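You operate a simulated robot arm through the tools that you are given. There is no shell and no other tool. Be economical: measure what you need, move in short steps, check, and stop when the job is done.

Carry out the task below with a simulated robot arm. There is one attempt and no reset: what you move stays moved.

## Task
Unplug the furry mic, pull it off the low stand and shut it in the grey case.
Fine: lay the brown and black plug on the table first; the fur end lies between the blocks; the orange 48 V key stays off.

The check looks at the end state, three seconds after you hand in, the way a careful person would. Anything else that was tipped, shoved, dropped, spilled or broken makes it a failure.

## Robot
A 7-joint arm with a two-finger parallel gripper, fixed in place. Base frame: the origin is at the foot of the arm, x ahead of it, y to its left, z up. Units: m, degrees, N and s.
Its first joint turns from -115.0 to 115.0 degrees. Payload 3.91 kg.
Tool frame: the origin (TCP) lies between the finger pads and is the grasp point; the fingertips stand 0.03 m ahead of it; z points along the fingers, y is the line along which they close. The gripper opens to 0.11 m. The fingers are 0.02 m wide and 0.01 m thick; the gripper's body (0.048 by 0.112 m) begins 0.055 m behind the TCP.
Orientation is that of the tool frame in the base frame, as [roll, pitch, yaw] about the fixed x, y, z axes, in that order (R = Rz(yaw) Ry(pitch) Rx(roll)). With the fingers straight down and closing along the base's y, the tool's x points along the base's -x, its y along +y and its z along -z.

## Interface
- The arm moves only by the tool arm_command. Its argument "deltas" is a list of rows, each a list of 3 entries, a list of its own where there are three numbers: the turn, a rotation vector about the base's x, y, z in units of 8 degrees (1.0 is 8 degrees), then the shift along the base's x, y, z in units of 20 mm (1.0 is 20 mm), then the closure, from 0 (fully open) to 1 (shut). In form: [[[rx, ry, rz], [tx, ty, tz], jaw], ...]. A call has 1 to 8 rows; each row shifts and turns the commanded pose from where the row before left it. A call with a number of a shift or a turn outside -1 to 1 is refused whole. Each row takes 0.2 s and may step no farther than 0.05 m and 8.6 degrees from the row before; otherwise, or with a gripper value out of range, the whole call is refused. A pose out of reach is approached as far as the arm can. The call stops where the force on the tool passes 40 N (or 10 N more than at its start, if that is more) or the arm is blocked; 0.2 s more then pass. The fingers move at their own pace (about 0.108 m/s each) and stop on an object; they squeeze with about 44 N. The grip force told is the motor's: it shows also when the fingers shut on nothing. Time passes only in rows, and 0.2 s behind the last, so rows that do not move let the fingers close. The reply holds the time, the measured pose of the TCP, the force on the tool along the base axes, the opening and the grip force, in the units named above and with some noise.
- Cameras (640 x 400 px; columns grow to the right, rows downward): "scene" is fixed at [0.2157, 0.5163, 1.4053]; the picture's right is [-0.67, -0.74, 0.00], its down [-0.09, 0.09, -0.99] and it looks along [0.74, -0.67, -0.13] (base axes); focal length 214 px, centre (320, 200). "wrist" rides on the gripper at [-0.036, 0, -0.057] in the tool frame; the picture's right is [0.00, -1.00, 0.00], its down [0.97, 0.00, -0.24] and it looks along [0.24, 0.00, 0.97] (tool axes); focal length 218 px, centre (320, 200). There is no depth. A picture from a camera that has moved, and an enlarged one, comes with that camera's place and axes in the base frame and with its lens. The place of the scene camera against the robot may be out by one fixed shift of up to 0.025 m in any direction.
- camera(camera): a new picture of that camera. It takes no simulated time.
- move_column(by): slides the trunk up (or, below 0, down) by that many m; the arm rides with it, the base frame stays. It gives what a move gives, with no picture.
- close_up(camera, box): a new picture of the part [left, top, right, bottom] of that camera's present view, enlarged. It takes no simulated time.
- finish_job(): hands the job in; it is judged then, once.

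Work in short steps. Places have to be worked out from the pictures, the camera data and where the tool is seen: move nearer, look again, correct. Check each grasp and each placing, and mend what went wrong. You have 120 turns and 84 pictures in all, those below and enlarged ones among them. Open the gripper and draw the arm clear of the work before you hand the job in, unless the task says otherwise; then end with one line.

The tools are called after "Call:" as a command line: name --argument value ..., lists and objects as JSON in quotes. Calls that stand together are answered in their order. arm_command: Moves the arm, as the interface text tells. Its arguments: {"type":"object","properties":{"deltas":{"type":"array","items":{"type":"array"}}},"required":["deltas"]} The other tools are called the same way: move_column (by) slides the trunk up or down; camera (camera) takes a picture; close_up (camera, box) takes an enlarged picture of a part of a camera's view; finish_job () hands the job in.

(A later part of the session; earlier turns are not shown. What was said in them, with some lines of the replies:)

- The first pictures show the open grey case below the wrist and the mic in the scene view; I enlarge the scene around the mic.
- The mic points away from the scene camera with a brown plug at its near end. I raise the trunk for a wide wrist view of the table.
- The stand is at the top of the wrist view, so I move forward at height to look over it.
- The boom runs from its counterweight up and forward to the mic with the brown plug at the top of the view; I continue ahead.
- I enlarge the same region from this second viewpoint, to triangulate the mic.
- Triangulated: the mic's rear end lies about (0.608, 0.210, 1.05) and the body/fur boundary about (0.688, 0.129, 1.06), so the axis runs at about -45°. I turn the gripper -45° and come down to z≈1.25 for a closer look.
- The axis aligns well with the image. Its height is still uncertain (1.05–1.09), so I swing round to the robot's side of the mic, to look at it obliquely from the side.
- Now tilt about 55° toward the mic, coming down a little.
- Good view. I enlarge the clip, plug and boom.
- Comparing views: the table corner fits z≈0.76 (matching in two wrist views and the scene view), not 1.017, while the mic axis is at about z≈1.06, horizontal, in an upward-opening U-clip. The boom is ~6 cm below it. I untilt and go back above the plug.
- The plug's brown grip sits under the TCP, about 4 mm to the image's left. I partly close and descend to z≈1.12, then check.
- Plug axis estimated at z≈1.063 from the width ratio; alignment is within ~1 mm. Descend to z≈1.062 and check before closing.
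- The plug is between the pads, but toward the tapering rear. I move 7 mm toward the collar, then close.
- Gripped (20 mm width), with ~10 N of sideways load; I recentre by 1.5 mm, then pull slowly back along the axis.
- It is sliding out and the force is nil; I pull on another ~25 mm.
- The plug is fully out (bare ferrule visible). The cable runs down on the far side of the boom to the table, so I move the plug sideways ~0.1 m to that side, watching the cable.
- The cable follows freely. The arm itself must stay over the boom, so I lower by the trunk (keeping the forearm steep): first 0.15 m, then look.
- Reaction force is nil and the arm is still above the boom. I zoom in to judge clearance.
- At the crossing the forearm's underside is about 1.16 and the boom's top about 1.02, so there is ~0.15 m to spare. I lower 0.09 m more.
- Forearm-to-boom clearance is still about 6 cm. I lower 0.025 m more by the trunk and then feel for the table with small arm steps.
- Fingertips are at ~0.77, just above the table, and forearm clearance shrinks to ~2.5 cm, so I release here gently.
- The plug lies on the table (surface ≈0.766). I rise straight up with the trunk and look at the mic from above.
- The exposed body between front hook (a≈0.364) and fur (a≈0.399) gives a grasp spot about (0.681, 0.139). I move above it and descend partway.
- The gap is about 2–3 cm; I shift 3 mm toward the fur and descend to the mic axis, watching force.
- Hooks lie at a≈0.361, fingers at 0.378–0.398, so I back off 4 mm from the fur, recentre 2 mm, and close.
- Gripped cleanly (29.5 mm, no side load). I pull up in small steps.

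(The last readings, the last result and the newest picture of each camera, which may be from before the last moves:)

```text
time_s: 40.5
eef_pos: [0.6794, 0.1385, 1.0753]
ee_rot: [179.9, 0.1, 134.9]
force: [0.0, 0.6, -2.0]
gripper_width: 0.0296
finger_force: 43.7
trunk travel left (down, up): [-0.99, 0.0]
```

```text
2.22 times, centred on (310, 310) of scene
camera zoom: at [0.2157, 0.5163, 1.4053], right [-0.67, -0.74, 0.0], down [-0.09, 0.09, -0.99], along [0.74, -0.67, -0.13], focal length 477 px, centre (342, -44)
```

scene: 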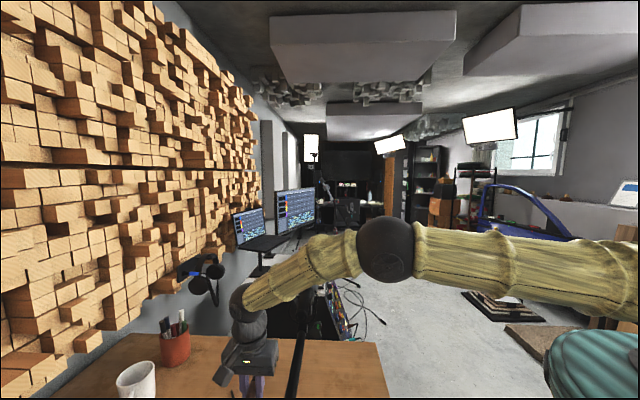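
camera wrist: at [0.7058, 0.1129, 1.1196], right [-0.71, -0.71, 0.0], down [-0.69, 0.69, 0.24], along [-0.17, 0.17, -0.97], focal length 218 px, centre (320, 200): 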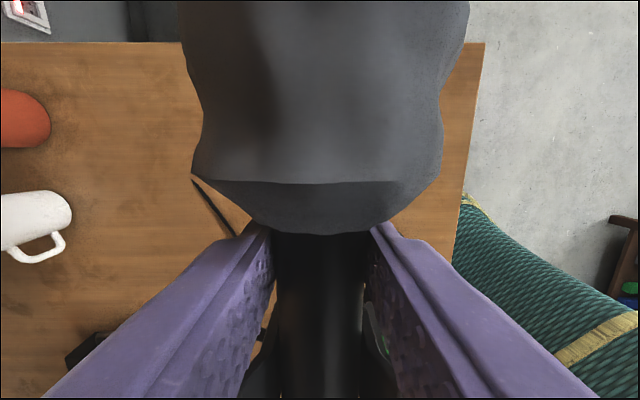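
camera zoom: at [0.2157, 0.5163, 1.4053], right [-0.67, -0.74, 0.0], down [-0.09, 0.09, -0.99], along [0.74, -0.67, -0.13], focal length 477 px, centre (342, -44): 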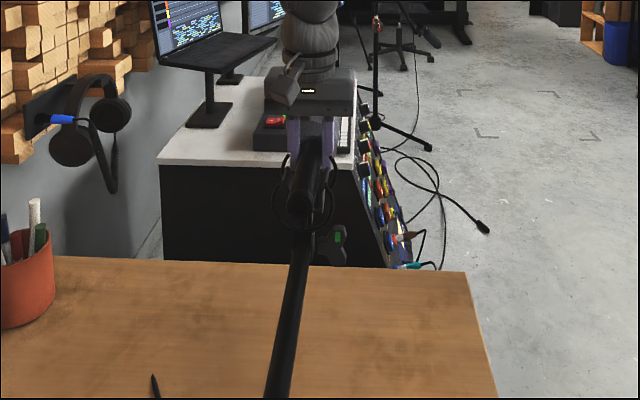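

Only ~2 N (the mic's weight): it has come loose. I continue up 0.1 m.

Call:
arm_command --deltas '[[[0, 0, 0], [0, 0, 0.4], 1], [[0, 0, 0], [0, 0, 0.6], 1], [[0, 0, 0], [0, 0, 0.9], 1], [[0, 0, 0], [0, 0, 0.9], 1], [[0, 0, 0], [0, 0, 0.9], 1], [[0, 0, 0], [0, 0, 0.9], 1]]'

Call:
camera --camera "wrist"

Call:
close_up --camera "scene" --box '[190, 220, 430, 400]'

```text
time_s: 41.9
eef_pos: [0.6786, 0.1396, 1.168]
ee_rot: [-179.9, 0.1, 135.0]
force: [-0.3, 0.6, -2.3]
gripper_width: 0.0296
finger_force: 44.3
trunk travel left (down, up): [-0.99, 0.0]
```

```text
42 pictures are left
camera wrist: at [0.7045, 0.1134, 1.225], right [-0.71, -0.71, 0.0], down [-0.69, 0.69, 0.24], along [-0.17, 0.17, -0.97], focal length 218 px, centre (320, 200)
```

wrist: 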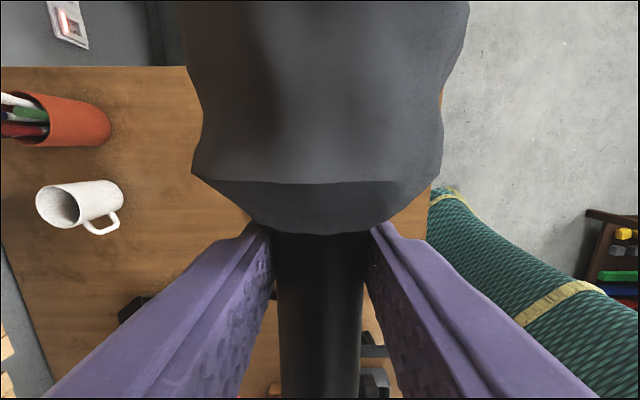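

```text
2.22 times, centred on (310, 310) of scene
camera zoom: at [0.2157, 0.5163, 1.4053], right [-0.67, -0.74, 0.0], down [-0.09, 0.09, -0.99], along [0.74, -0.67, -0.13], focal length 477 px, centre (342, -44)
```

zoom: 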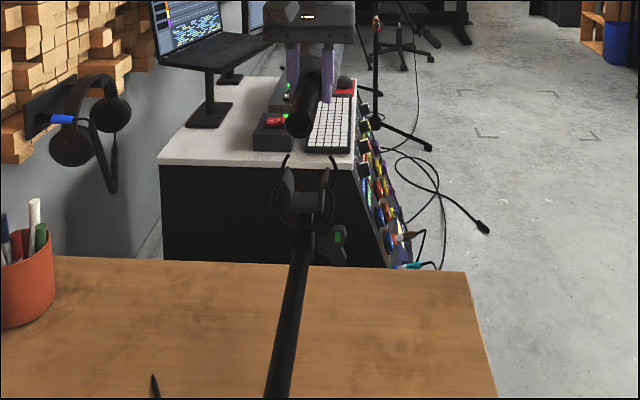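

The mic is free and the stand stands undisturbed. From the early views the case tray spans about s 0.40–0.53, a −0.18…−0.54 (s,a = axes across/along the boom) with its two blocks near the tripod end, so the fur direction already suits. I carry the mic round on the robot's side.

Call:
arm_command --deltas '[[[0, 0, 0], [-1, -0.6, 0.5], 1], [[0, 0, 0], [-1, -0.6, 0.5], 1], [[0, 0, 0], [-1, -0.6, 0], 1], [[0, 0, 0], [-1, -0.6, 0], 1], [[0, 0, 0], [-1, -0.6, 0], 1], [[0, 0, 0], [-1, -0.6, 0], 1], [[0, 0, 0], [-1, -0.6, 0], 1], [[0, 0, 0], [-1, -0.6, 0], 1]]'

Call:
arm_command --deltas '[[[0, 0, 0], [-1, 0.7, 0], 1], [[0, 0, 0], [-1, 0.7, 0], 1], [[0, 0, 0], [-1, 0.7, 0], 1], [[0, 0, 0], [-1, 0.7, 0], 1], [[0, 0, 0], [-1, 0.7, 0], 1], [[0, 0, 0], [-1, 0.7, 0], 1], [[0, 0, 0], [-1, 0.7, 0], 1], [[0, 0, 0], [-1, 0.7, 0], 1]]'

Call:
arm_command --deltas '[[[0, 0, 0], [-1, 1, 0], 1], [[0, 0, 0], [-1, 1, 0], 1], [[0, 0, 0], [-1, 1, 0], 1], [[0, 0, 0], [-1, 1, 0], 1], [[0, 0, 0], [-1, 1, 0], 1], [[0, 0, 0], [-1, 1, 0], 1], [[0, 0, 0], [-1, 1, 0], 1], [[0, 0, 0], [-1, 1, 0], 1]]'

Call:
camera --camera "wrist"

```text
time_s: 43.7
eef_pos: [0.5184, 0.0417, 1.1874]
ee_rot: [179.9, -0.1, 135.0]
force: [0.9, -0.9, -1.5]
gripper_width: 0.0296
finger_force: 43.2
trunk travel left (down, up): [-0.99, 0.0]
```

```text
time_s: 45.5
eef_pos: [0.3593, 0.1553, 1.1871]
ee_rot: [-180.0, 0.0, 134.9]
force: [-0.5, -0.1, -2.0]
gripper_width: 0.0297
finger_force: 43.8
trunk travel left (down, up): [-0.99, 0.0]
```

```text
time_s: 47.3
eef_pos: [0.1979, 0.317, 1.1879]
ee_rot: [-180.0, -0.1, 135.0]
force: [-0.9, 0.5, -2.6]
gripper_width: 0.0297
finger_force: 43.7
trunk travel left (down, up): [-0.99, 0.0]
```

```text
40 pictures are left
camera wrist: at [0.2232, 0.2915, 1.2446], right [-0.71, -0.71, 0.0], down [-0.69, 0.69, 0.24], along [-0.17, 0.17, -0.97], focal length 218 px, centre (320, 200)
```

wrist: 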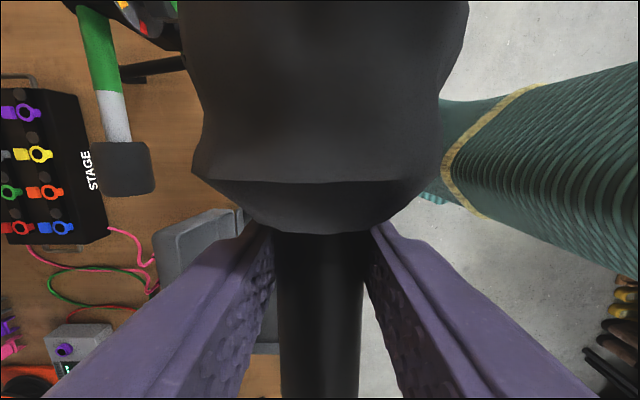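

I go on along the case on its robot side and roll the tool 24° about the mic's axis, so the tray appears left of the mic.

Call:
arm_command --deltas '[[[0, 0, 0], [-1, 1, 0], 1], [[0, 0, 0], [-1, 1, 0], 1], [[0, 0, 0], [-1, 1, 0], 1], [[0, 0, 0], [-1, 1, 0], 1], [[0, 0, 0], [-1, 1, 0], 1], [[0, 0, 0], [-1, 1, 0], 1], [[0, 0, 0], [-1, 1, 0], 1], [[0, 0, 0], [-1, 1, 0], 1]]'

Call:
arm_command --deltas '[[[-0.7, 0.7, 0], [0, 0, 0], 1], [[-0.7, 0.7, 0], [0, 0, 0], 1], [[-0.7, 0.7, 0], [0, 0, 0], 1]]'

Call:
camera --camera "wrist"

```text
time_s: 49.1
eef_pos: [0.0421, 0.477, 1.1892]
ee_rot: [179.9, -0.4, 134.5]
force: [-0.3, -0.2, -1.6]
gripper_width: 0.0295
finger_force: 44.4
trunk travel left (down, up): [-0.99, 0.0]
```

```text
time_s: 49.9
eef_pos: [0.0389, 0.4764, 1.1862]
ee_rot: [-156.1, 0.0, 135.1]
force: [0.1, 0.0, -1.9]
gripper_width: 0.0296
finger_force: 43.9
trunk travel left (down, up): [-0.99, 0.0]
```

```text
39 pictures are left
camera wrist: at [0.0803, 0.4664, 1.2386], right [-0.65, -0.65, 0.41], down [-0.62, 0.75, 0.22], along [-0.45, -0.11, -0.89], focal length 218 px, centre (320, 200)
```

wrist: 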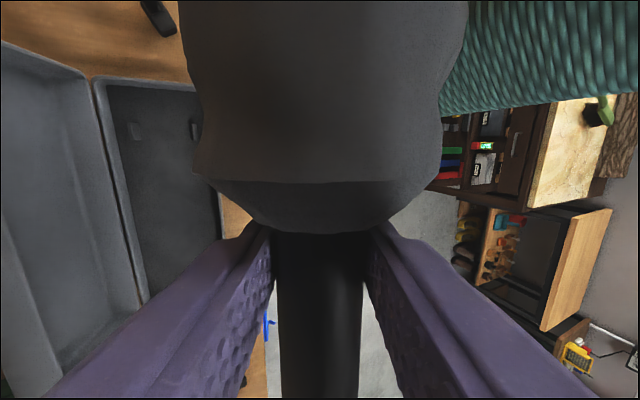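

Tray confirmed: centre line s≈0.466, blocks at a≈−0.245, parallel to the mic. I untilt and move over the tray to (0.043, 0.616).

Call:
arm_command --deltas '[[[0.7, -0.7, 0], [0.02, 0.87, 0], 1], [[0.7, -0.7, 0], [0.03, 0.87, 0], 1], [[0.7, -0.7, 0], [0.03, 0.87, 0], 1], [[0, 0, 0], [0.03, 0.87, 0], 1], [[0, 0, 0], [0.03, 0.87, 0], 1], [[0, 0, 0], [0.03, 0.87, 0], 1], [[0, 0, 0], [0.03, 0.87, 0], 1], [[0, 0, 0], [0.03, 0.87, 0], 1]]'

Call:
move_column --by -0.2

Call:
camera --camera "wrist"

```text
time_s: 51.7
eef_pos: [0.0439, 0.6138, 1.1874]
ee_rot: [-179.9, 0.0, 135.0]
force: [-0.4, 0.1, -2.3]
gripper_width: 0.0298
finger_force: 43.8
trunk travel left (down, up): [-0.99, 0.0]
```

```text
time_s: 53.9
eef_pos: [0.0436, 0.6133, 0.9876]
ee_rot: [-179.9, 0.0, 135.0]
force: [0.1, 0.1, -1.7]
gripper_width: 0.0296
finger_force: 44.0
trunk travel left (down, up): [-0.79, 0.2]
```

```text
38 pictures are left
camera wrist: at [0.0685, 0.5879, 1.045], right [-0.71, -0.71, 0.0], down [-0.69, 0.69, 0.24], along [-0.17, 0.17, -0.97], focal length 218 px, centre (320, 200)
```

wrist: 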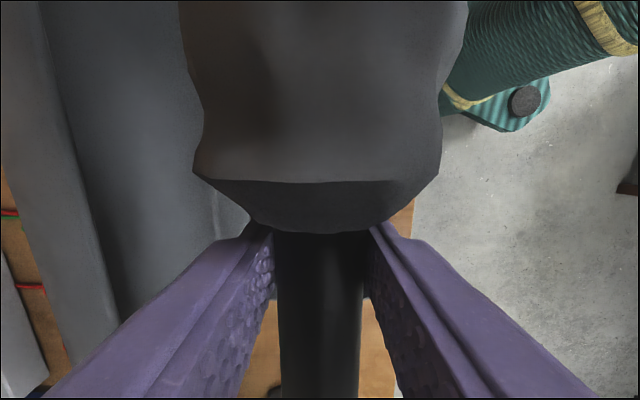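

Call:
close_up --camera "wrist" --box '[190, 180, 450, 400]'

Call:
camera --camera "scene"

```text
1.82 times, centred on (320, 290) of wrist
camera zoom: at [0.0685, 0.5879, 1.045], right [-0.71, -0.71, 0.0], down [-0.69, 0.69, 0.24], along [-0.17, 0.17, -0.97], focal length 397 px, centre (320, 36)
```

zoom: 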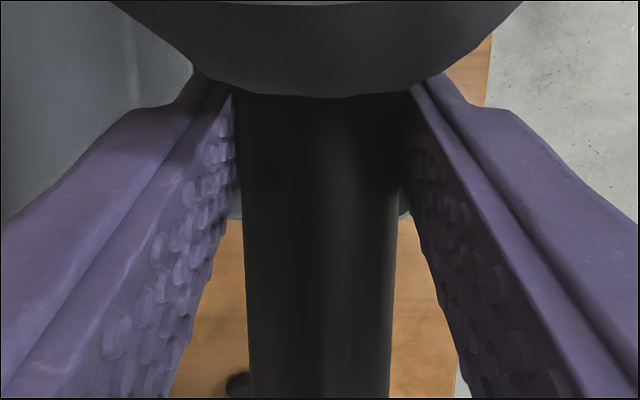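

```text
36 pictures are left
```

scene: 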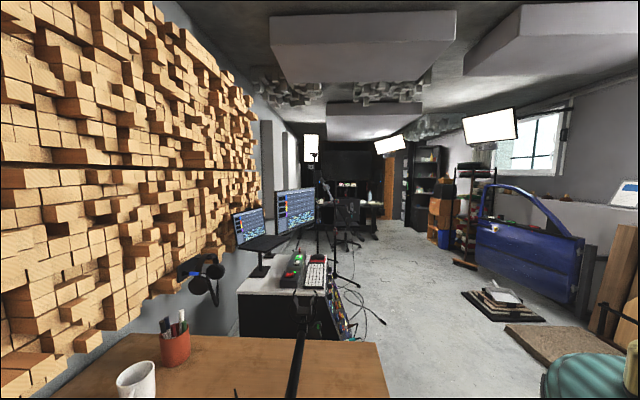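

Tray's rear end is at a≈−0.546, right side s≈0.40: alignment is good. I shift 1 cm rearwards to centre lengthwise and lower to just above the rim.

Call:
arm_command --deltas '[[[0, 0, 0], [-0.3, 0.4, 0], 1], [[0, 0, 0], [0, 0, 0], 1]]'

Call:
move_column --by -0.12

Call:
camera --camera "wrist"

```text
time_s: 54.5
eef_pos: [0.0364, 0.6207, 0.9879]
ee_rot: [180.0, 0.0, 135.1]
force: [0.7, 0.3, -2.2]
gripper_width: 0.0295
finger_force: 43.7
trunk travel left (down, up): [-0.79, 0.2]
```

```text
time_s: 56.0
eef_pos: [0.0368, 0.6211, 0.8675]
ee_rot: [179.9, 0.0, 135.0]
force: [-0.4, -0.5, -1.2]
gripper_width: 0.0298
finger_force: 44.0
trunk travel left (down, up): [-0.67, 0.32]
```

```text
35 pictures are left
camera wrist: at [0.0619, 0.5959, 0.9249], right [-0.71, -0.71, 0.0], down [-0.69, 0.69, 0.24], along [-0.17, 0.17, -0.97], focal length 218 px, centre (320, 200)
```

wrist: 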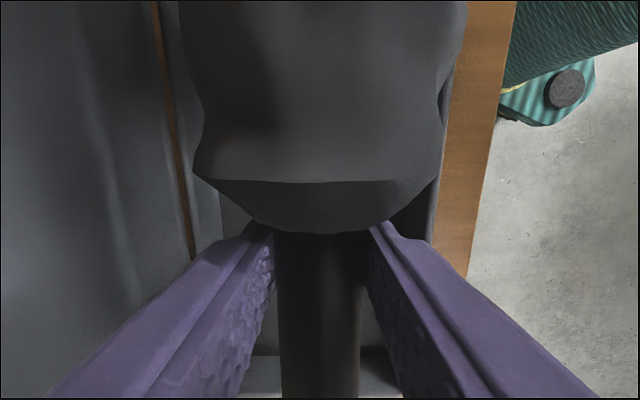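

The mic is between the tray walls, ~3 mm too far right. I correct that and descend in small steps, watching force.

Call:
arm_command --deltas '[[[0, 0, 0], [0.08, 0.08, -0.4], 1], [[0, 0, 0], [0, 0, -0.4], 1], [[0, 0, 0], [0, 0, -0.4], 1], [[0, 0, 0], [0, 0, -0.4], 1]]'

Call:
camera --camera "wrist"

```text
time_s: 57.0
eef_pos: [0.0377, 0.6231, 0.8363]
ee_rot: [-180.0, 0.0, 135.0]
force: [-0.1, -0.5, -1.4]
gripper_width: 0.0294
finger_force: 43.6
trunk travel left (down, up): [-0.67, 0.32]
```

```text
34 pictures are left
camera wrist: at [0.0628, 0.5971, 0.8933], right [-0.71, -0.71, 0.0], down [-0.69, 0.69, 0.24], along [-0.17, 0.17, -0.97], focal length 218 px, centre (320, 200)
```

wrist: 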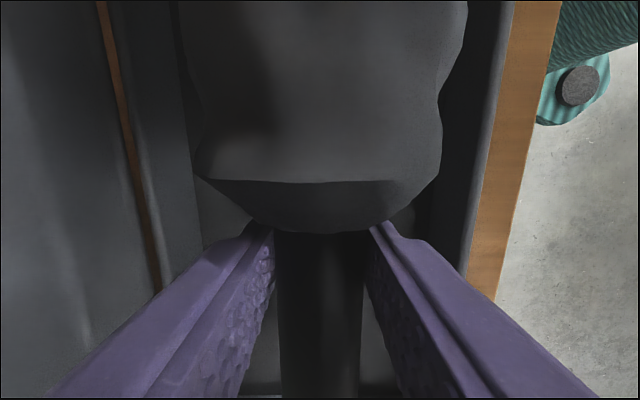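

Call:
arm_command --deltas '[[[0, 0, 0], [0, 0, -0.3], 1], [[0, 0, 0], [0, 0, -0.2], 1], [[0, 0, 0], [0, 0, -0.2], 1], [[0, 0, 0], [0, 0, 0], 1]]'

```text
time_s: 58.0
eef_pos: [0.0381, 0.6235, 0.8213]
ee_rot: [-180.0, 0.0, 135.0]
force: [-0.3, -1.3, -2.2]
gripper_width: 0.0298
finger_force: 44.2
trunk travel left (down, up): [-0.67, 0.32]
```

No contact yet; a bit further in 3 mm steps.

Call:
arm_command --deltas '[[[0, 0, 0], [0, 0, -0.15], 1], [[0, 0, 0], [0, 0, -0.15], 1], [[0, 0, 0], [0, 0, -0.15], 1], [[0, 0, 0], [0, 0, 0], 1]]'

Call:
camera --camera "wrist"

```text
time_s: 59.0
eef_pos: [0.0361, 0.6245, 0.8133]
ee_rot: [179.9, 0.0, 135.1]
force: [-1.7, 2.1, 6.1]
gripper_width: 0.0296
finger_force: 44.5
trunk travel left (down, up): [-0.67, 0.32]
```

```text
33 pictures are left
camera wrist: at [0.0634, 0.5979, 0.8707], right [-0.71, -0.71, 0.0], down [-0.69, 0.69, 0.24], along [-0.17, 0.17, -0.97], focal length 218 px, centre (320, 200)
```

wrist: 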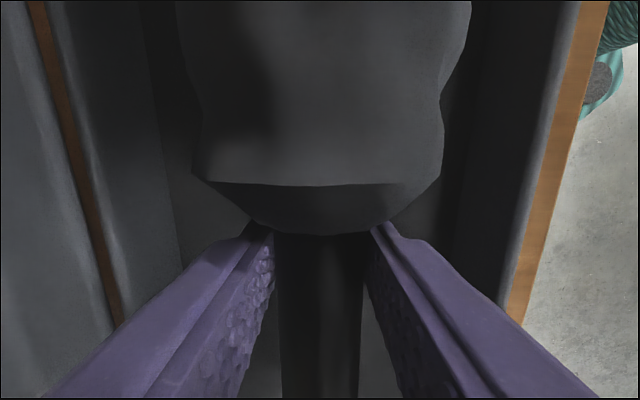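

Contact (+8 N) at z≈0.813, as expected for the fur on the floor. I release moderately (to ~6 cm) and look.

Call:
arm_command --deltas '[[[0, 0, 0], [0, 0, 0], 0.65], [[0, 0, 0], [0, 0, 0], 0.5], [[0, 0, 0], [0, 0, 0], 0.47], [[0, 0, 0], [0, 0, 0], 0.47]]'

Call:
arm_command --deltas '[[[0, 0, 0], [0, 0, 0.5], 0.47], [[0, 0, 0], [0, 0, 0.9], 0.47], [[0, 0, 0], [0, 0, 0.9], 0.47], [[0, 0, 0], [0, 0, 0.9], 0.47], [[0, 0, 0], [0, 0, 0.9], 0.47], [[0, 0, 0], [0, 0, 0.9], 0.47], [[0, 0, 0], [0, 0, 0.9], 0.47], [[0, 0, 0], [0, 0, 0.9], 0.47]]'

Call:
move_column --by 0.15

Call:
camera --camera "wrist"

```text
time_s: 60.0
eef_pos: [0.0378, 0.6224, 0.8133]
ee_rot: [179.9, 0.0, 135.0]
force: [0.2, -0.3, 0.0]
gripper_width: 0.0582
finger_force: 0.0
trunk travel left (down, up): [-0.67, 0.32]
```

```text
time_s: 61.8
eef_pos: [0.0385, 0.6213, 0.9494]
ee_rot: [180.0, -0.1, 135.0]
force: [-0.8, 0.0, -0.4]
gripper_width: 0.0583
finger_force: 0.0
trunk travel left (down, up): [-0.67, 0.32]
```

```text
time_s: 63.5
eef_pos: [0.039, 0.6212, 1.0984]
ee_rot: [180.0, 0.0, 135.0]
force: [-0.2, 0.1, 0.6]
gripper_width: 0.0583
finger_force: 0.0
trunk travel left (down, up): [-0.82, 0.17]
```

```text
32 pictures are left
camera wrist: at [0.064, 0.5968, 1.1561], right [-0.71, -0.71, 0.0], down [-0.69, 0.69, 0.24], along [-0.17, 0.17, -0.97], focal length 218 px, centre (320, 200)
```

wrist: 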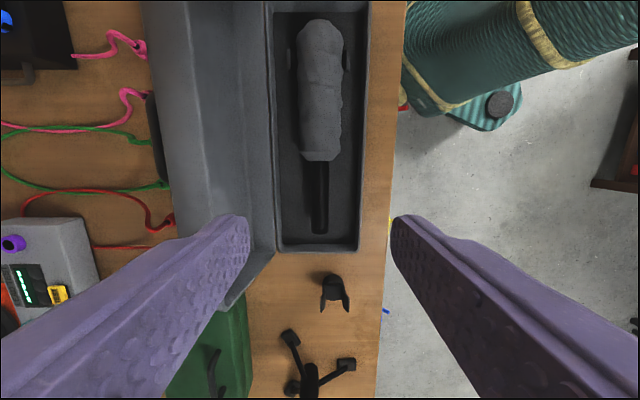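

The mic lies in the tray with its fur between the two blocks. Now the lid: I enlarge to see how it rests.

Call:
close_up --camera "wrist" --box '[60, 0, 400, 320]'

```text
1.25 times, centred on (230, 160) of wrist
camera zoom: at [0.064, 0.5968, 1.1561], right [-0.71, -0.71, 0.0], down [-0.69, 0.69, 0.24], along [-0.17, 0.17, -0.97], focal length 273 px, centre (432, 250)
```

zoom: 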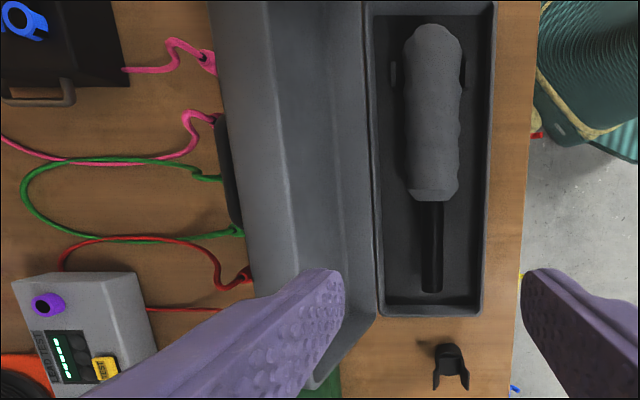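

The lid stands leaning back at about 105° (hinge s≈0.533; free rim about s≈0.567, z≈0.945, back edge s≈0.61). I will straddle its top edge with open fingers, away from the handle and the cables, and guide it down. First I move above that spot and look.

Call:
arm_command --deltas '[[[0, 0, 0], [1, -0.05, 0], 0], [[0, 0, 0], [1, -0.1, 0], 0], [[0, 0, 0], [1, -0.1, 0], 0], [[0, 0, 0], [1, -0.1, 0], 0], [[0, 0, 0], [1, -0.1, 0], 0], [[0, 0, 0], [1, -0.1, 0], 0], [[0, 0, 0], [1, -0.1, 0], 0], [[0, 0, 0], [1, -0.05, 0], 0]]'

Call:
arm_command --deltas '[[[0, 0, 0], [1, 0, 0], 0], [[0, 0, 0], [0.35, 0, 0], 0]]'

Call:
camera --camera "wrist"

```text
time_s: 65.3
eef_pos: [0.1999, 0.6091, 1.0995]
ee_rot: [180.0, -0.1, 135.1]
force: [-0.4, 1.0, -0.2]
gripper_width: 0.11
finger_force: 0.0
trunk travel left (down, up): [-0.82, 0.17]
```

```text
time_s: 65.9
eef_pos: [0.2268, 0.6074, 1.0985]
ee_rot: [-180.0, 0.0, 135.0]
force: [-0.4, -0.3, 0.4]
gripper_width: 0.11
finger_force: 0.0
trunk travel left (down, up): [-0.82, 0.17]
```

```text
30 pictures are left
camera wrist: at [0.251, 0.5826, 1.1557], right [-0.71, -0.71, 0.0], down [-0.69, 0.69, 0.24], along [-0.17, 0.17, -0.97], focal length 218 px, centre (320, 200)
```

wrist: 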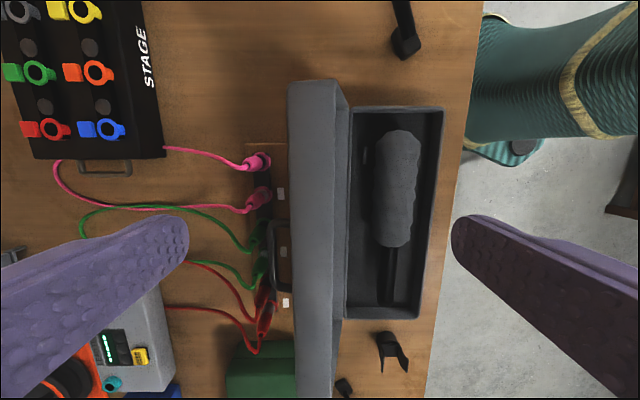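

Very clear view: the lid's top strip spans s≈0.576–0.62 and a patch strip with jacks sits low behind it. I centre 8 mm outward and descend to straddle the lid edge with tips at z≈0.92.

Call:
arm_command --deltas '[[[0, 0, 0], [0.28, 0.28, -0.5], 0], [[0, 0, 0], [0, 0, -0.9], 0], [[0, 0, 0], [0, 0, -0.9], 0], [[0, 0, 0], [0, 0, -0.9], 0], [[0, 0, 0], [0, 0, -0.9], 0], [[0, 0, 0], [0, 0, -0.9], 0]]'

Call:
camera --camera "wrist"

```text
time_s: 67.3
eef_pos: [0.2307, 0.6141, 0.9996]
ee_rot: [180.0, 0.1, 135.0]
force: [0.5, 0.1, 0.4]
gripper_width: 0.1099
finger_force: 0.0
trunk travel left (down, up): [-0.82, 0.17]
```

```text
29 pictures are left
camera wrist: at [0.2565, 0.5895, 1.0566], right [-0.71, -0.71, 0.0], down [-0.69, 0.69, 0.24], along [-0.17, 0.17, -0.97], focal length 218 px, centre (320, 200)
```

wrist: 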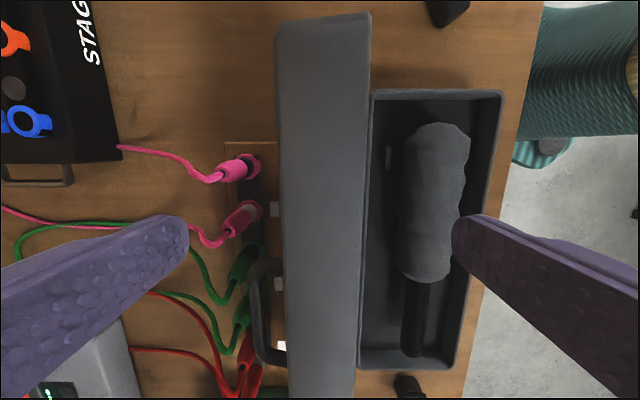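

Call:
arm_command --deltas '[[[0, 0, 0], [0, 0, -0.8], 0], [[0, 0, 0], [0, 0, -0.8], 0], [[0, 0, 0], [0, 0, -0.8], 0], [[0, 0, 0], [0, 0, -0.6], 0]]'

Call:
camera --camera "wrist"

```text
time_s: 68.3
eef_pos: [0.232, 0.6139, 0.9405]
ee_rot: [180.0, 0.0, 134.9]
force: [0.2, 0.8, -0.5]
gripper_width: 0.11
finger_force: 0.0
trunk travel left (down, up): [-0.82, 0.17]
```

```text
28 pictures are left
camera wrist: at [0.2569, 0.5884, 0.9965], right [-0.71, -0.71, 0.0], down [-0.69, 0.69, 0.24], along [-0.17, 0.17, -0.97], focal length 218 px, centre (320, 200)
```

wrist: 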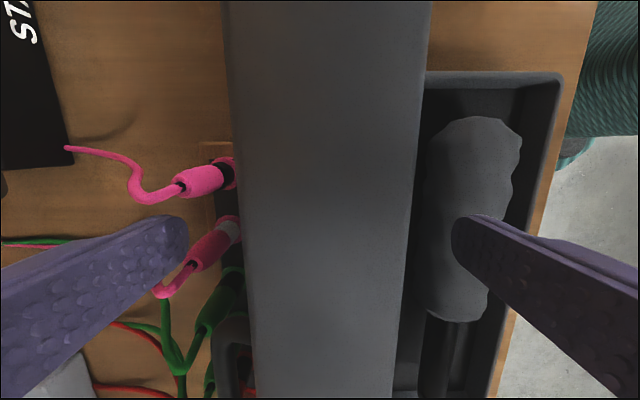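

Both fingers straddle the lid edge (lid top ≈46 mm thick, well centred). I narrow the fingers to ~75 mm and push the lid slowly toward the robot, in two parts.

Call:
arm_command --deltas '[[[0, 0, 0], [0, 0, 0], 0.32], [[0, 0, 0], [-0.4, -0.4, 0], 0.32], [[0, 0, 0], [-0.4, -0.4, 0], 0.32], [[0, 0, 0], [-0.4, -0.4, 0], 0.32], [[0, 0, 0], [-0.4, -0.4, 0], 0.32]]'

Call:
camera --camera "wrist"

```text
time_s: 69.5
eef_pos: [0.1988, 0.5821, 0.9391]
ee_rot: [179.9, 0.0, 135.0]
force: [0.8, 1.3, 0.2]
gripper_width: 0.0751
finger_force: 0.6
trunk travel left (down, up): [-0.82, 0.17]
```

```text
27 pictures are left
camera wrist: at [0.2249, 0.5568, 0.9966], right [-0.71, -0.71, 0.0], down [-0.69, 0.69, 0.24], along [-0.17, 0.17, -0.97], focal length 218 px, centre (320, 200)
```

wrist: 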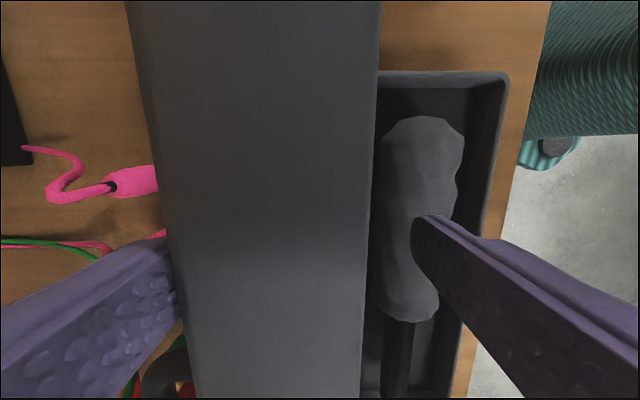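

The lid moves easily (~1.5 N). Continue to bring it past its balance.

Call:
arm_command --deltas '[[[0, 0, 0], [-0.4, -0.4, 0], 0.32], [[0, 0, 0], [-0.4, -0.4, 0], 0.32], [[0, 0, 0], [-0.4, -0.4, 0], 0.32]]'

Call:
camera --camera "wrist"

```text
time_s: 70.3
eef_pos: [0.1764, 0.557, 0.939]
ee_rot: [-179.9, 0.1, 135.0]
force: [0.1, -1.0, 0.6]
gripper_width: 0.0747
finger_force: 0.1
trunk travel left (down, up): [-0.82, 0.17]
```

```text
26 pictures are left
camera wrist: at [0.2011, 0.5314, 0.9962], right [-0.71, -0.71, 0.0], down [-0.69, 0.69, 0.24], along [-0.17, 0.17, -0.97], focal length 218 px, centre (320, 200)
```

wrist: 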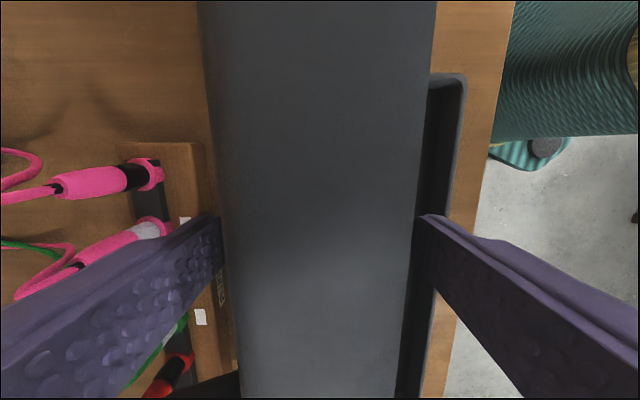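

The lid has tipped over and now rests against the front finger (φ≈66°). I lower it under control, tilting the tool along with it: first to ~50°.

Call:
arm_command --deltas '[[[0.7, -0.7, 0], [-0.46, -0.46, 0.08], 0.32], [[0.7, -0.7, 0], [-0.46, -0.46, 0.08], 0.32], [[0.7, -0.7, 0], [-0.46, -0.46, 0.08], 0.32]]'

Call:
camera --camera "wrist"

```text
time_s: 71.1
eef_pos: [0.1484, 0.5296, 0.9435]
ee_rot: [156.0, -0.1, 135.2]
force: [0.4, -0.7, -0.5]
gripper_width: 0.0749
finger_force: 0.1
trunk travel left (down, up): [-0.82, 0.17]
```

```text
25 pictures are left
camera wrist: at [0.1563, 0.4878, 0.9966], right [-0.65, -0.65, -0.41], down [-0.76, 0.62, 0.22], along [0.11, 0.45, -0.89], focal length 218 px, centre (320, 200)
```

wrist: 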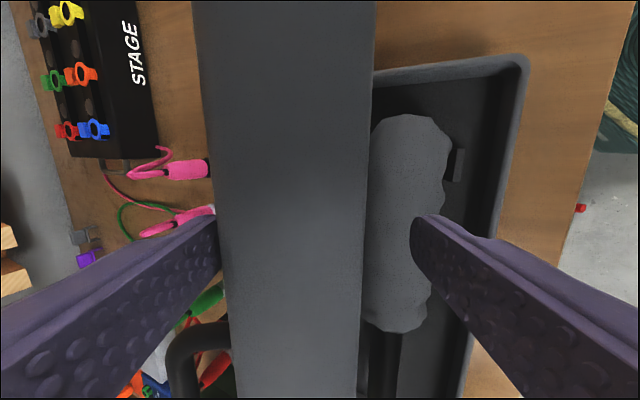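

The lid (≈60°) follows, guided by the rear finger. Continue lowering to ~35–40° with more tilt.

Call:
arm_command --deltas '[[[0.7, -0.7, 0], [-0.53, -0.53, -0.44], 0.32], [[0.7, -0.7, 0], [-0.53, -0.53, -0.44], 0.32]]'

Call:
camera --camera "wrist"

```text
time_s: 71.7
eef_pos: [0.1411, 0.5101, 0.9342]
ee_rot: [140.0, -1.1, 133.3]
force: [-0.6, 0.3, -0.4]
gripper_width: 0.0748
finger_force: 0.0
trunk travel left (down, up): [-0.82, 0.17]
```

```text
24 pictures are left
camera wrist: at [0.1401, 0.4592, 0.9776], right [-0.57, -0.52, -0.64], down [-0.78, 0.6, 0.2], along [0.28, 0.61, -0.74], focal length 218 px, centre (320, 200)
```

wrist: 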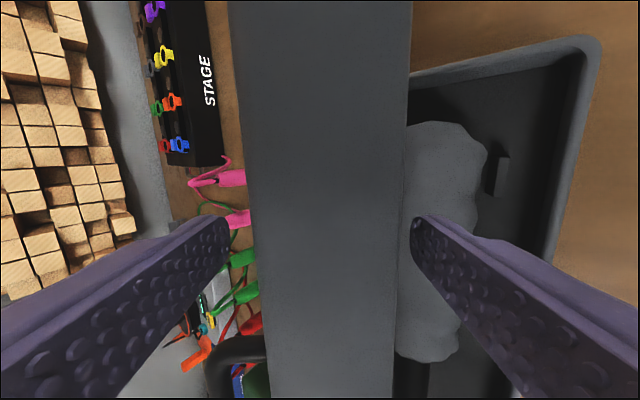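

The pose lags the command by ~1 cm; I wait a moment to see whether it is lag or a limit.

Call:
arm_command --deltas '[[[0, 0, 0], [0, 0, 0], 0.32], [[0, 0, 0], [0, 0, 0], 0.32]]'

```text
time_s: 72.3
eef_pos: [0.1425, 0.5101, 0.9332]
ee_rot: [140.0, -0.9, 133.2]
force: [-2.1, 0.1, 1.0]
gripper_width: 0.0749
finger_force: 0.1
trunk travel left (down, up): [-0.82, 0.17]
```

It is a limit of the arm when tilted that far. I take back 8° of tilt and use the trunk for lowering instead.

Call:
arm_command --deltas '[[[-0.7, 0.7, 0], [0, 0, 0], 0.32], [[0, 0, 0], [0, 0, 0], 0.32]]'

Call:
move_column --by -0.015

Call:
camera --camera "wrist"

```text
time_s: 72.9
eef_pos: [0.1262, 0.5077, 0.926]
ee_rot: [148.4, 0.1, 135.2]
force: [-0.5, -0.5, -0.9]
gripper_width: 0.0753
finger_force: 0.3
trunk travel left (down, up): [-0.82, 0.17]
```

```text
time_s: 73.5
eef_pos: [0.1265, 0.509, 0.9113]
ee_rot: [148.3, 0.0, 135.1]
force: [-0.2, 0.0, -0.8]
gripper_width: 0.0748
finger_force: 0.2
trunk travel left (down, up): [-0.805, 0.185]
```

```text
23 pictures are left
camera wrist: at [0.1314, 0.4618, 0.9599], right [-0.6, -0.6, -0.53], down [-0.78, 0.6, 0.2], along [0.19, 0.53, -0.83], focal length 218 px, centre (320, 200)
```

wrist: 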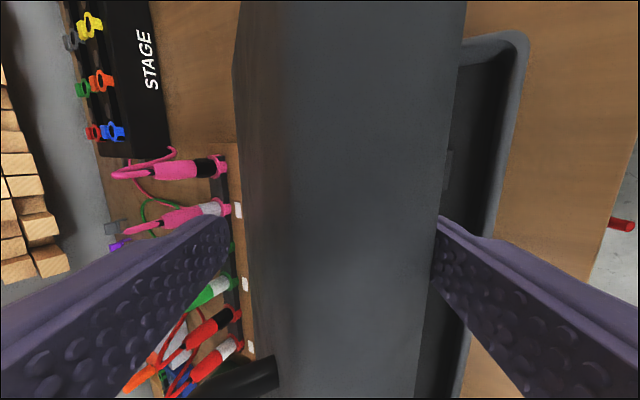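

The lid now rests on the front finger at ≈32°. Lower trunk 18 mm, then retreat 12 mm toward the robot.

Call:
move_column --by -0.018

Call:
arm_command --deltas '[[[0, 0, 0], [-0.22, -0.22, 0], 0.32], [[0, 0, 0], [-0.2, -0.2, 0], 0.32]]'

Call:
camera --camera "wrist"

```text
time_s: 74.2
eef_pos: [0.1276, 0.5081, 0.8931]
ee_rot: [148.2, 0.0, 135.0]
force: [-1.1, -0.9, 0.0]
gripper_width: 0.075
finger_force: 0.2
trunk travel left (down, up): [-0.787, 0.203]
```

```text
time_s: 74.8
eef_pos: [0.1194, 0.5002, 0.8939]
ee_rot: [148.3, 0.0, 135.0]
force: [0.1, 0.1, -0.6]
gripper_width: 0.0753
finger_force: 0.0
trunk travel left (down, up): [-0.787, 0.203]
```

```text
22 pictures are left
camera wrist: at [0.1229, 0.4535, 0.942], right [-0.6, -0.6, -0.53], down [-0.78, 0.6, 0.2], along [0.19, 0.53, -0.83], focal length 218 px, centre (320, 200)
```

wrist: 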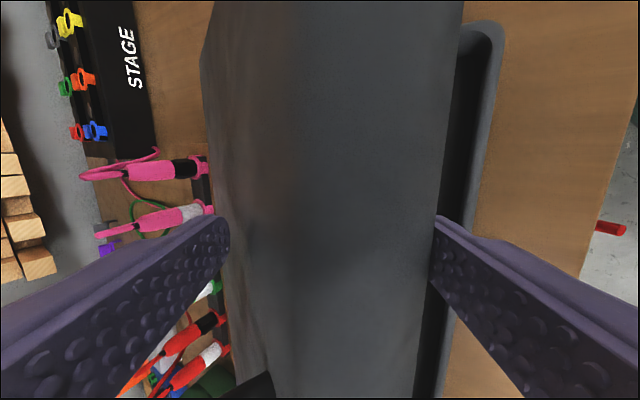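

The lid hangs at ≈20°. I open the fingers fully (which lets it down further), then withdraw toward the robot.

Call:
arm_command --deltas '[[[0, 0, 0], [0, 0, 0], 0.25], [[0, 0, 0], [0, 0, 0], 0.1], [[0, 0, 0], [0, 0, 0], 0], [[0, 0, 0], [-0.25, -0.25, 0], 0], [[0, 0, 0], [-0.25, -0.25, 0], 0]]'

Call:
camera --camera "wrist"

```text
time_s: 76.0
eef_pos: [0.1088, 0.4906, 0.8915]
ee_rot: [148.3, 0.0, 135.0]
force: [0.4, -1.2, 0.0]
gripper_width: 0.1098
finger_force: 0.0
trunk travel left (down, up): [-0.787, 0.203]
```

```text
21 pictures are left
camera wrist: at [0.113, 0.4435, 0.9419], right [-0.6, -0.6, -0.53], down [-0.78, 0.6, 0.2], along [0.19, 0.53, -0.83], focal length 218 px, centre (320, 200)
```

wrist: 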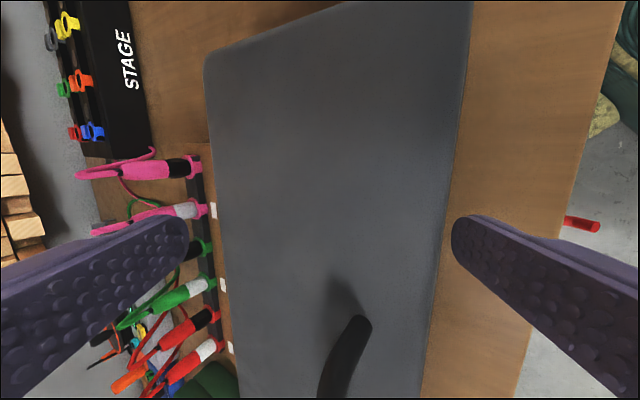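

The lid seems down. I raise the trunk clear and check from above.

Call:
move_column --by 0.2

Call:
arm_command --deltas '[[[-0.7, 0.7, 0], [0, 0, 0], 0], [[-0.7, 0.7, 0], [0, 0, 0], 0], [[-0.7, 0.7, 0], [0, 0, 0], 0], [[-0.7, 0.7, 0], [0, 0, 0], 0]]'

Call:
camera --camera "wrist"

```text
time_s: 78.2
eef_pos: [0.1081, 0.4907, 1.0929]
ee_rot: [148.3, -0.1, 135.0]
force: [-0.2, -0.6, -0.4]
gripper_width: 0.1098
finger_force: 0.0
trunk travel left (down, up): [-0.987, 0.003]
```

```text
time_s: 79.2
eef_pos: [0.1088, 0.4888, 1.0928]
ee_rot: [-179.9, 0.0, 135.0]
force: [0.8, -0.1, 0.0]
gripper_width: 0.11
finger_force: 0.1
trunk travel left (down, up): [-0.987, 0.003]
```

```text
20 pictures are left
camera wrist: at [0.1347, 0.4647, 1.1499], right [-0.71, -0.71, 0.0], down [-0.69, 0.69, 0.24], along [-0.17, 0.17, -0.97], focal length 218 px, centre (320, 200)
```

wrist: 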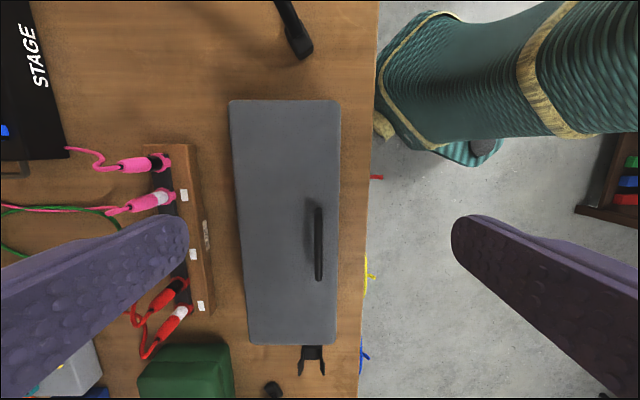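

The lid covers the tray. I check whether any gap remains with a tilted close look at the front edge.

Call:
arm_command --deltas '[[[0.7, -0.7, 0], [-0.5, -0.5, -0.5], 0], [[0.7, -0.7, 0], [-0.5, -0.5, -0.5], 0], [[0.7, -0.7, 0], [-0.5, -0.5, -0.5], 0], [[0.7, -0.7, 0], [0, 0, -0.5], 0]]'

Call:
camera --camera "wrist"

```text
time_s: 80.2
eef_pos: [0.0774, 0.4591, 1.0528]
ee_rot: [148.3, 0.0, 135.0]
force: [-0.5, -0.1, -0.1]
gripper_width: 0.1097
finger_force: 0.0
trunk travel left (down, up): [-0.987, 0.003]
```

```text
19 pictures are left
camera wrist: at [0.0818, 0.4136, 1.101], right [-0.6, -0.6, -0.53], down [-0.78, 0.6, 0.2], along [0.19, 0.53, -0.83], focal length 218 px, centre (320, 200)
```

wrist: 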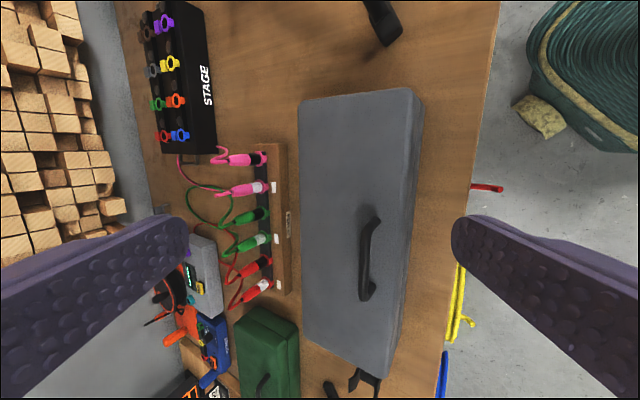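

Call:
close_up --camera "wrist" --box '[280, 70, 480, 400]'

```text
1.21 times, centred on (380, 235) of wrist
camera zoom: at [0.0818, 0.4136, 1.101], right [-0.6, -0.6, -0.53], down [-0.78, 0.6, 0.2], along [0.19, 0.53, -0.83], focal length 265 px, centre (247, 158)
```

zoom: 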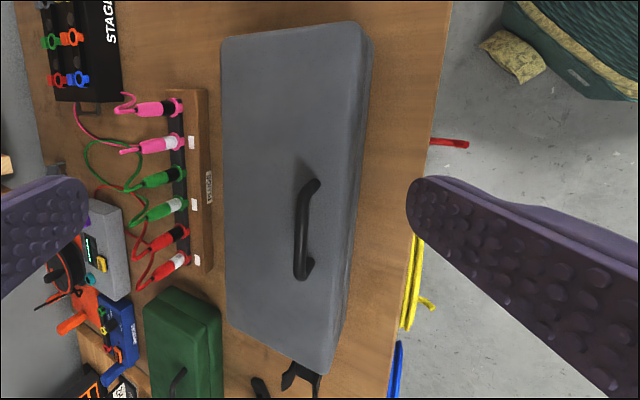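

Call:
close_up --camera "wrist" --box '[360, 80, 440, 230]'

Call:
close_up --camera "wrist" --box '[330, 240, 440, 390]'

```text
2.67 times, centred on (400, 155) of wrist
camera zoom: at [0.0818, 0.4136, 1.101], right [-0.6, -0.6, -0.53], down [-0.78, 0.6, 0.2], along [0.19, 0.53, -0.83], focal length 582 px, centre (107, 320)
```

zoom: 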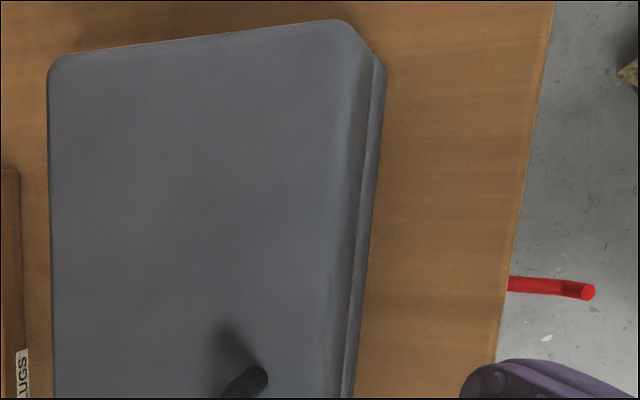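

```text
2.67 times, centred on (385, 315) of wrist
camera zoom: at [0.0818, 0.4136, 1.101], right [-0.6, -0.6, -0.53], down [-0.78, 0.6, 0.2], along [0.19, 0.53, -0.83], focal length 582 px, centre (147, -107)
```

zoom: 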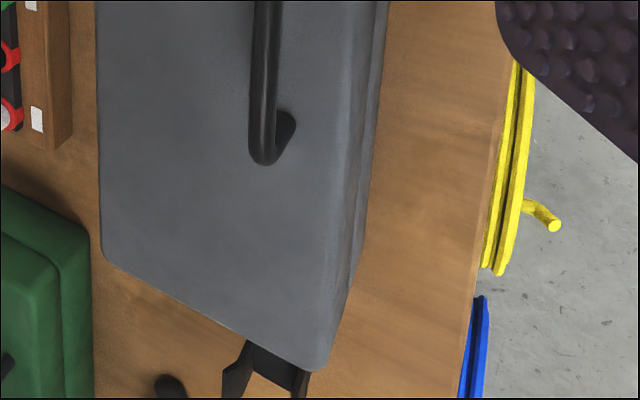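

The seam is even and tight: the case is shut. I straighten up, draw the arm back, and check the plug and stand.

Call:
arm_command --deltas '[[[-0.7, 0.7, 0], [0.3, 0, 0.9], 0], [[-0.7, 0.7, 0], [0.3, 0, 0.9], 0], [[-0.7, 0.7, 0], [0.5, 0, 0.9], 0], [[-0.7, 0.7, 0], [1, -0.3, 0.9], 0], [[0, 0, 0], [1, -0.5, 0.9], 0], [[0, 0, 0], [1, -0.5, 0.9], 0], [[0, 0, 0], [1, -0.5, 0.5], 0], [[0, 0, 0], [1, -0.5, 0], 0]]'

Call:
arm_command --deltas '[[[0, 0, 0], [1, -0.5, 0], 0], [[0, 0, 0], [1, -0.5, 0], 0], [[0, 0, 0], [1, -0.5, 0], 0], [[0, 0, 0], [1, -0.5, 0], 0], [[0, 0, 0], [1, -0.5, 0], 0], [[0, 0, 0], [1, -0.5, 0], 0], [[0, 0, 0], [1, -0.5, 0], 0], [[0, 0, 0], [1, -0.5, 0], 0]]'

Call:
camera --camera "wrist"

Call:
camera --camera "scene"

```text
time_s: 82.0
eef_pos: [0.2047, 0.4142, 1.1718]
ee_rot: [-179.9, -0.1, 135.0]
force: [0.2, -0.9, -0.1]
gripper_width: 0.1102
finger_force: 0.1
trunk travel left (down, up): [-0.987, 0.003]
```

```text
time_s: 83.8
eef_pos: [0.3615, 0.3341, 1.1714]
ee_rot: [180.0, -0.1, 135.0]
force: [0.9, -0.7, 0.0]
gripper_width: 0.11
finger_force: 0.0
trunk travel left (down, up): [-0.987, 0.003]
```

```text
15 pictures are left
camera wrist: at [0.3873, 0.3076, 1.2286], right [-0.71, -0.71, 0.0], down [-0.69, 0.69, 0.24], along [-0.17, 0.17, -0.97], focal length 218 px, centre (320, 200)
```

wrist: 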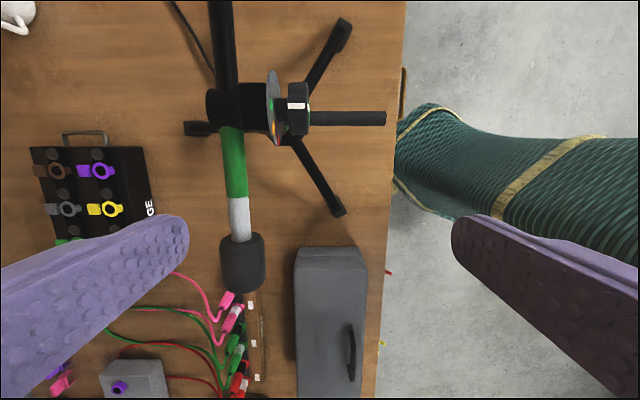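

```text
14 pictures are left
```

scene: 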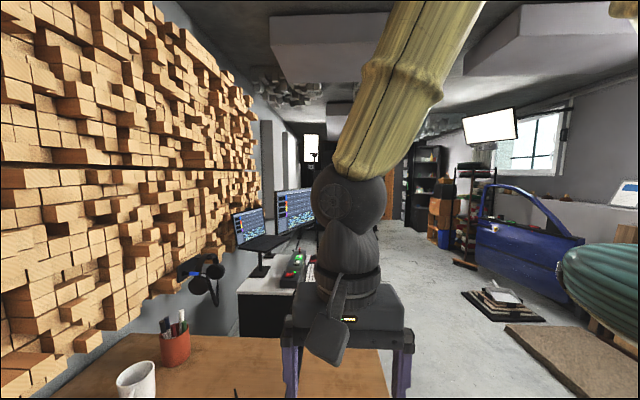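

The stand and case are in order; one last look at the plug from a little further forward.

Call:
arm_command --deltas '[[[0, 0, 0], [1, -0.8, 0.5], 0], [[0, 0, 0], [1, -0.8, 0.5], 0], [[0, 0, 0], [1, -0.8, 0], 0], [[0, 0, 0], [1, -0.8, 0], 0], [[0, 0, 0], [1, -0.8, 0], 0], [[0, 0, 0], [1, -0.8, 0], 0], [[0, 0, 0], [1, -0.8, 0], 0]]'

Call:
close_up --camera "wrist" --box '[140, 0, 460, 200]'

```text
time_s: 85.3
eef_pos: [0.5007, 0.2213, 1.1923]
ee_rot: [-180.0, -0.1, 135.0]
force: [0.4, 0.2, -0.8]
gripper_width: 0.11
finger_force: 0.0
trunk travel left (down, up): [-0.987, 0.003]
```

```text
2.00 times, centred on (300, 100) of wrist
camera zoom: at [0.5265, 0.1955, 1.2487], right [-0.71, -0.71, 0.0], down [-0.69, 0.69, 0.24], along [-0.17, 0.17, -0.97], focal length 436 px, centre (360, 400)
```

zoom: 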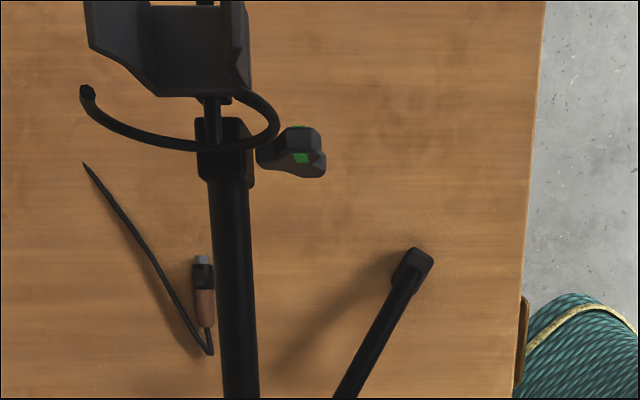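

The plug lies on the table beside the stand, the stand's clip is empty and upright. I draw the arm clear up and back, then hand in.

Call:
arm_command --deltas '[[[0, 0, 0], [-0.7, -0.7, 0.8], 0], [[0, 0, 0], [-0.7, -0.7, 0.8], 0], [[0, 0, 0], [-0.7, -0.7, 0.5], 0], [[0, 0, 0], [-0.7, -0.7, 0], 0], [[0, 0, 0], [0, 0, 0], 0]]'

Call:
finish_job

```text
time_s: 86.5
eef_pos: [0.4439, 0.1656, 1.2321]
ee_rot: [179.9, 0.0, 135.0]
force: [0.7, 0.3, -0.8]
gripper_width: 0.1101
finger_force: 0.0
trunk travel left (down, up): [-0.987, 0.003]
```

```text
The job is handed in.
```

The plug was laid on the table first, the mic is shut in the grey case with its fur end between the blocks, the stand is still upright, and the arm never went near the orange 48 V key.
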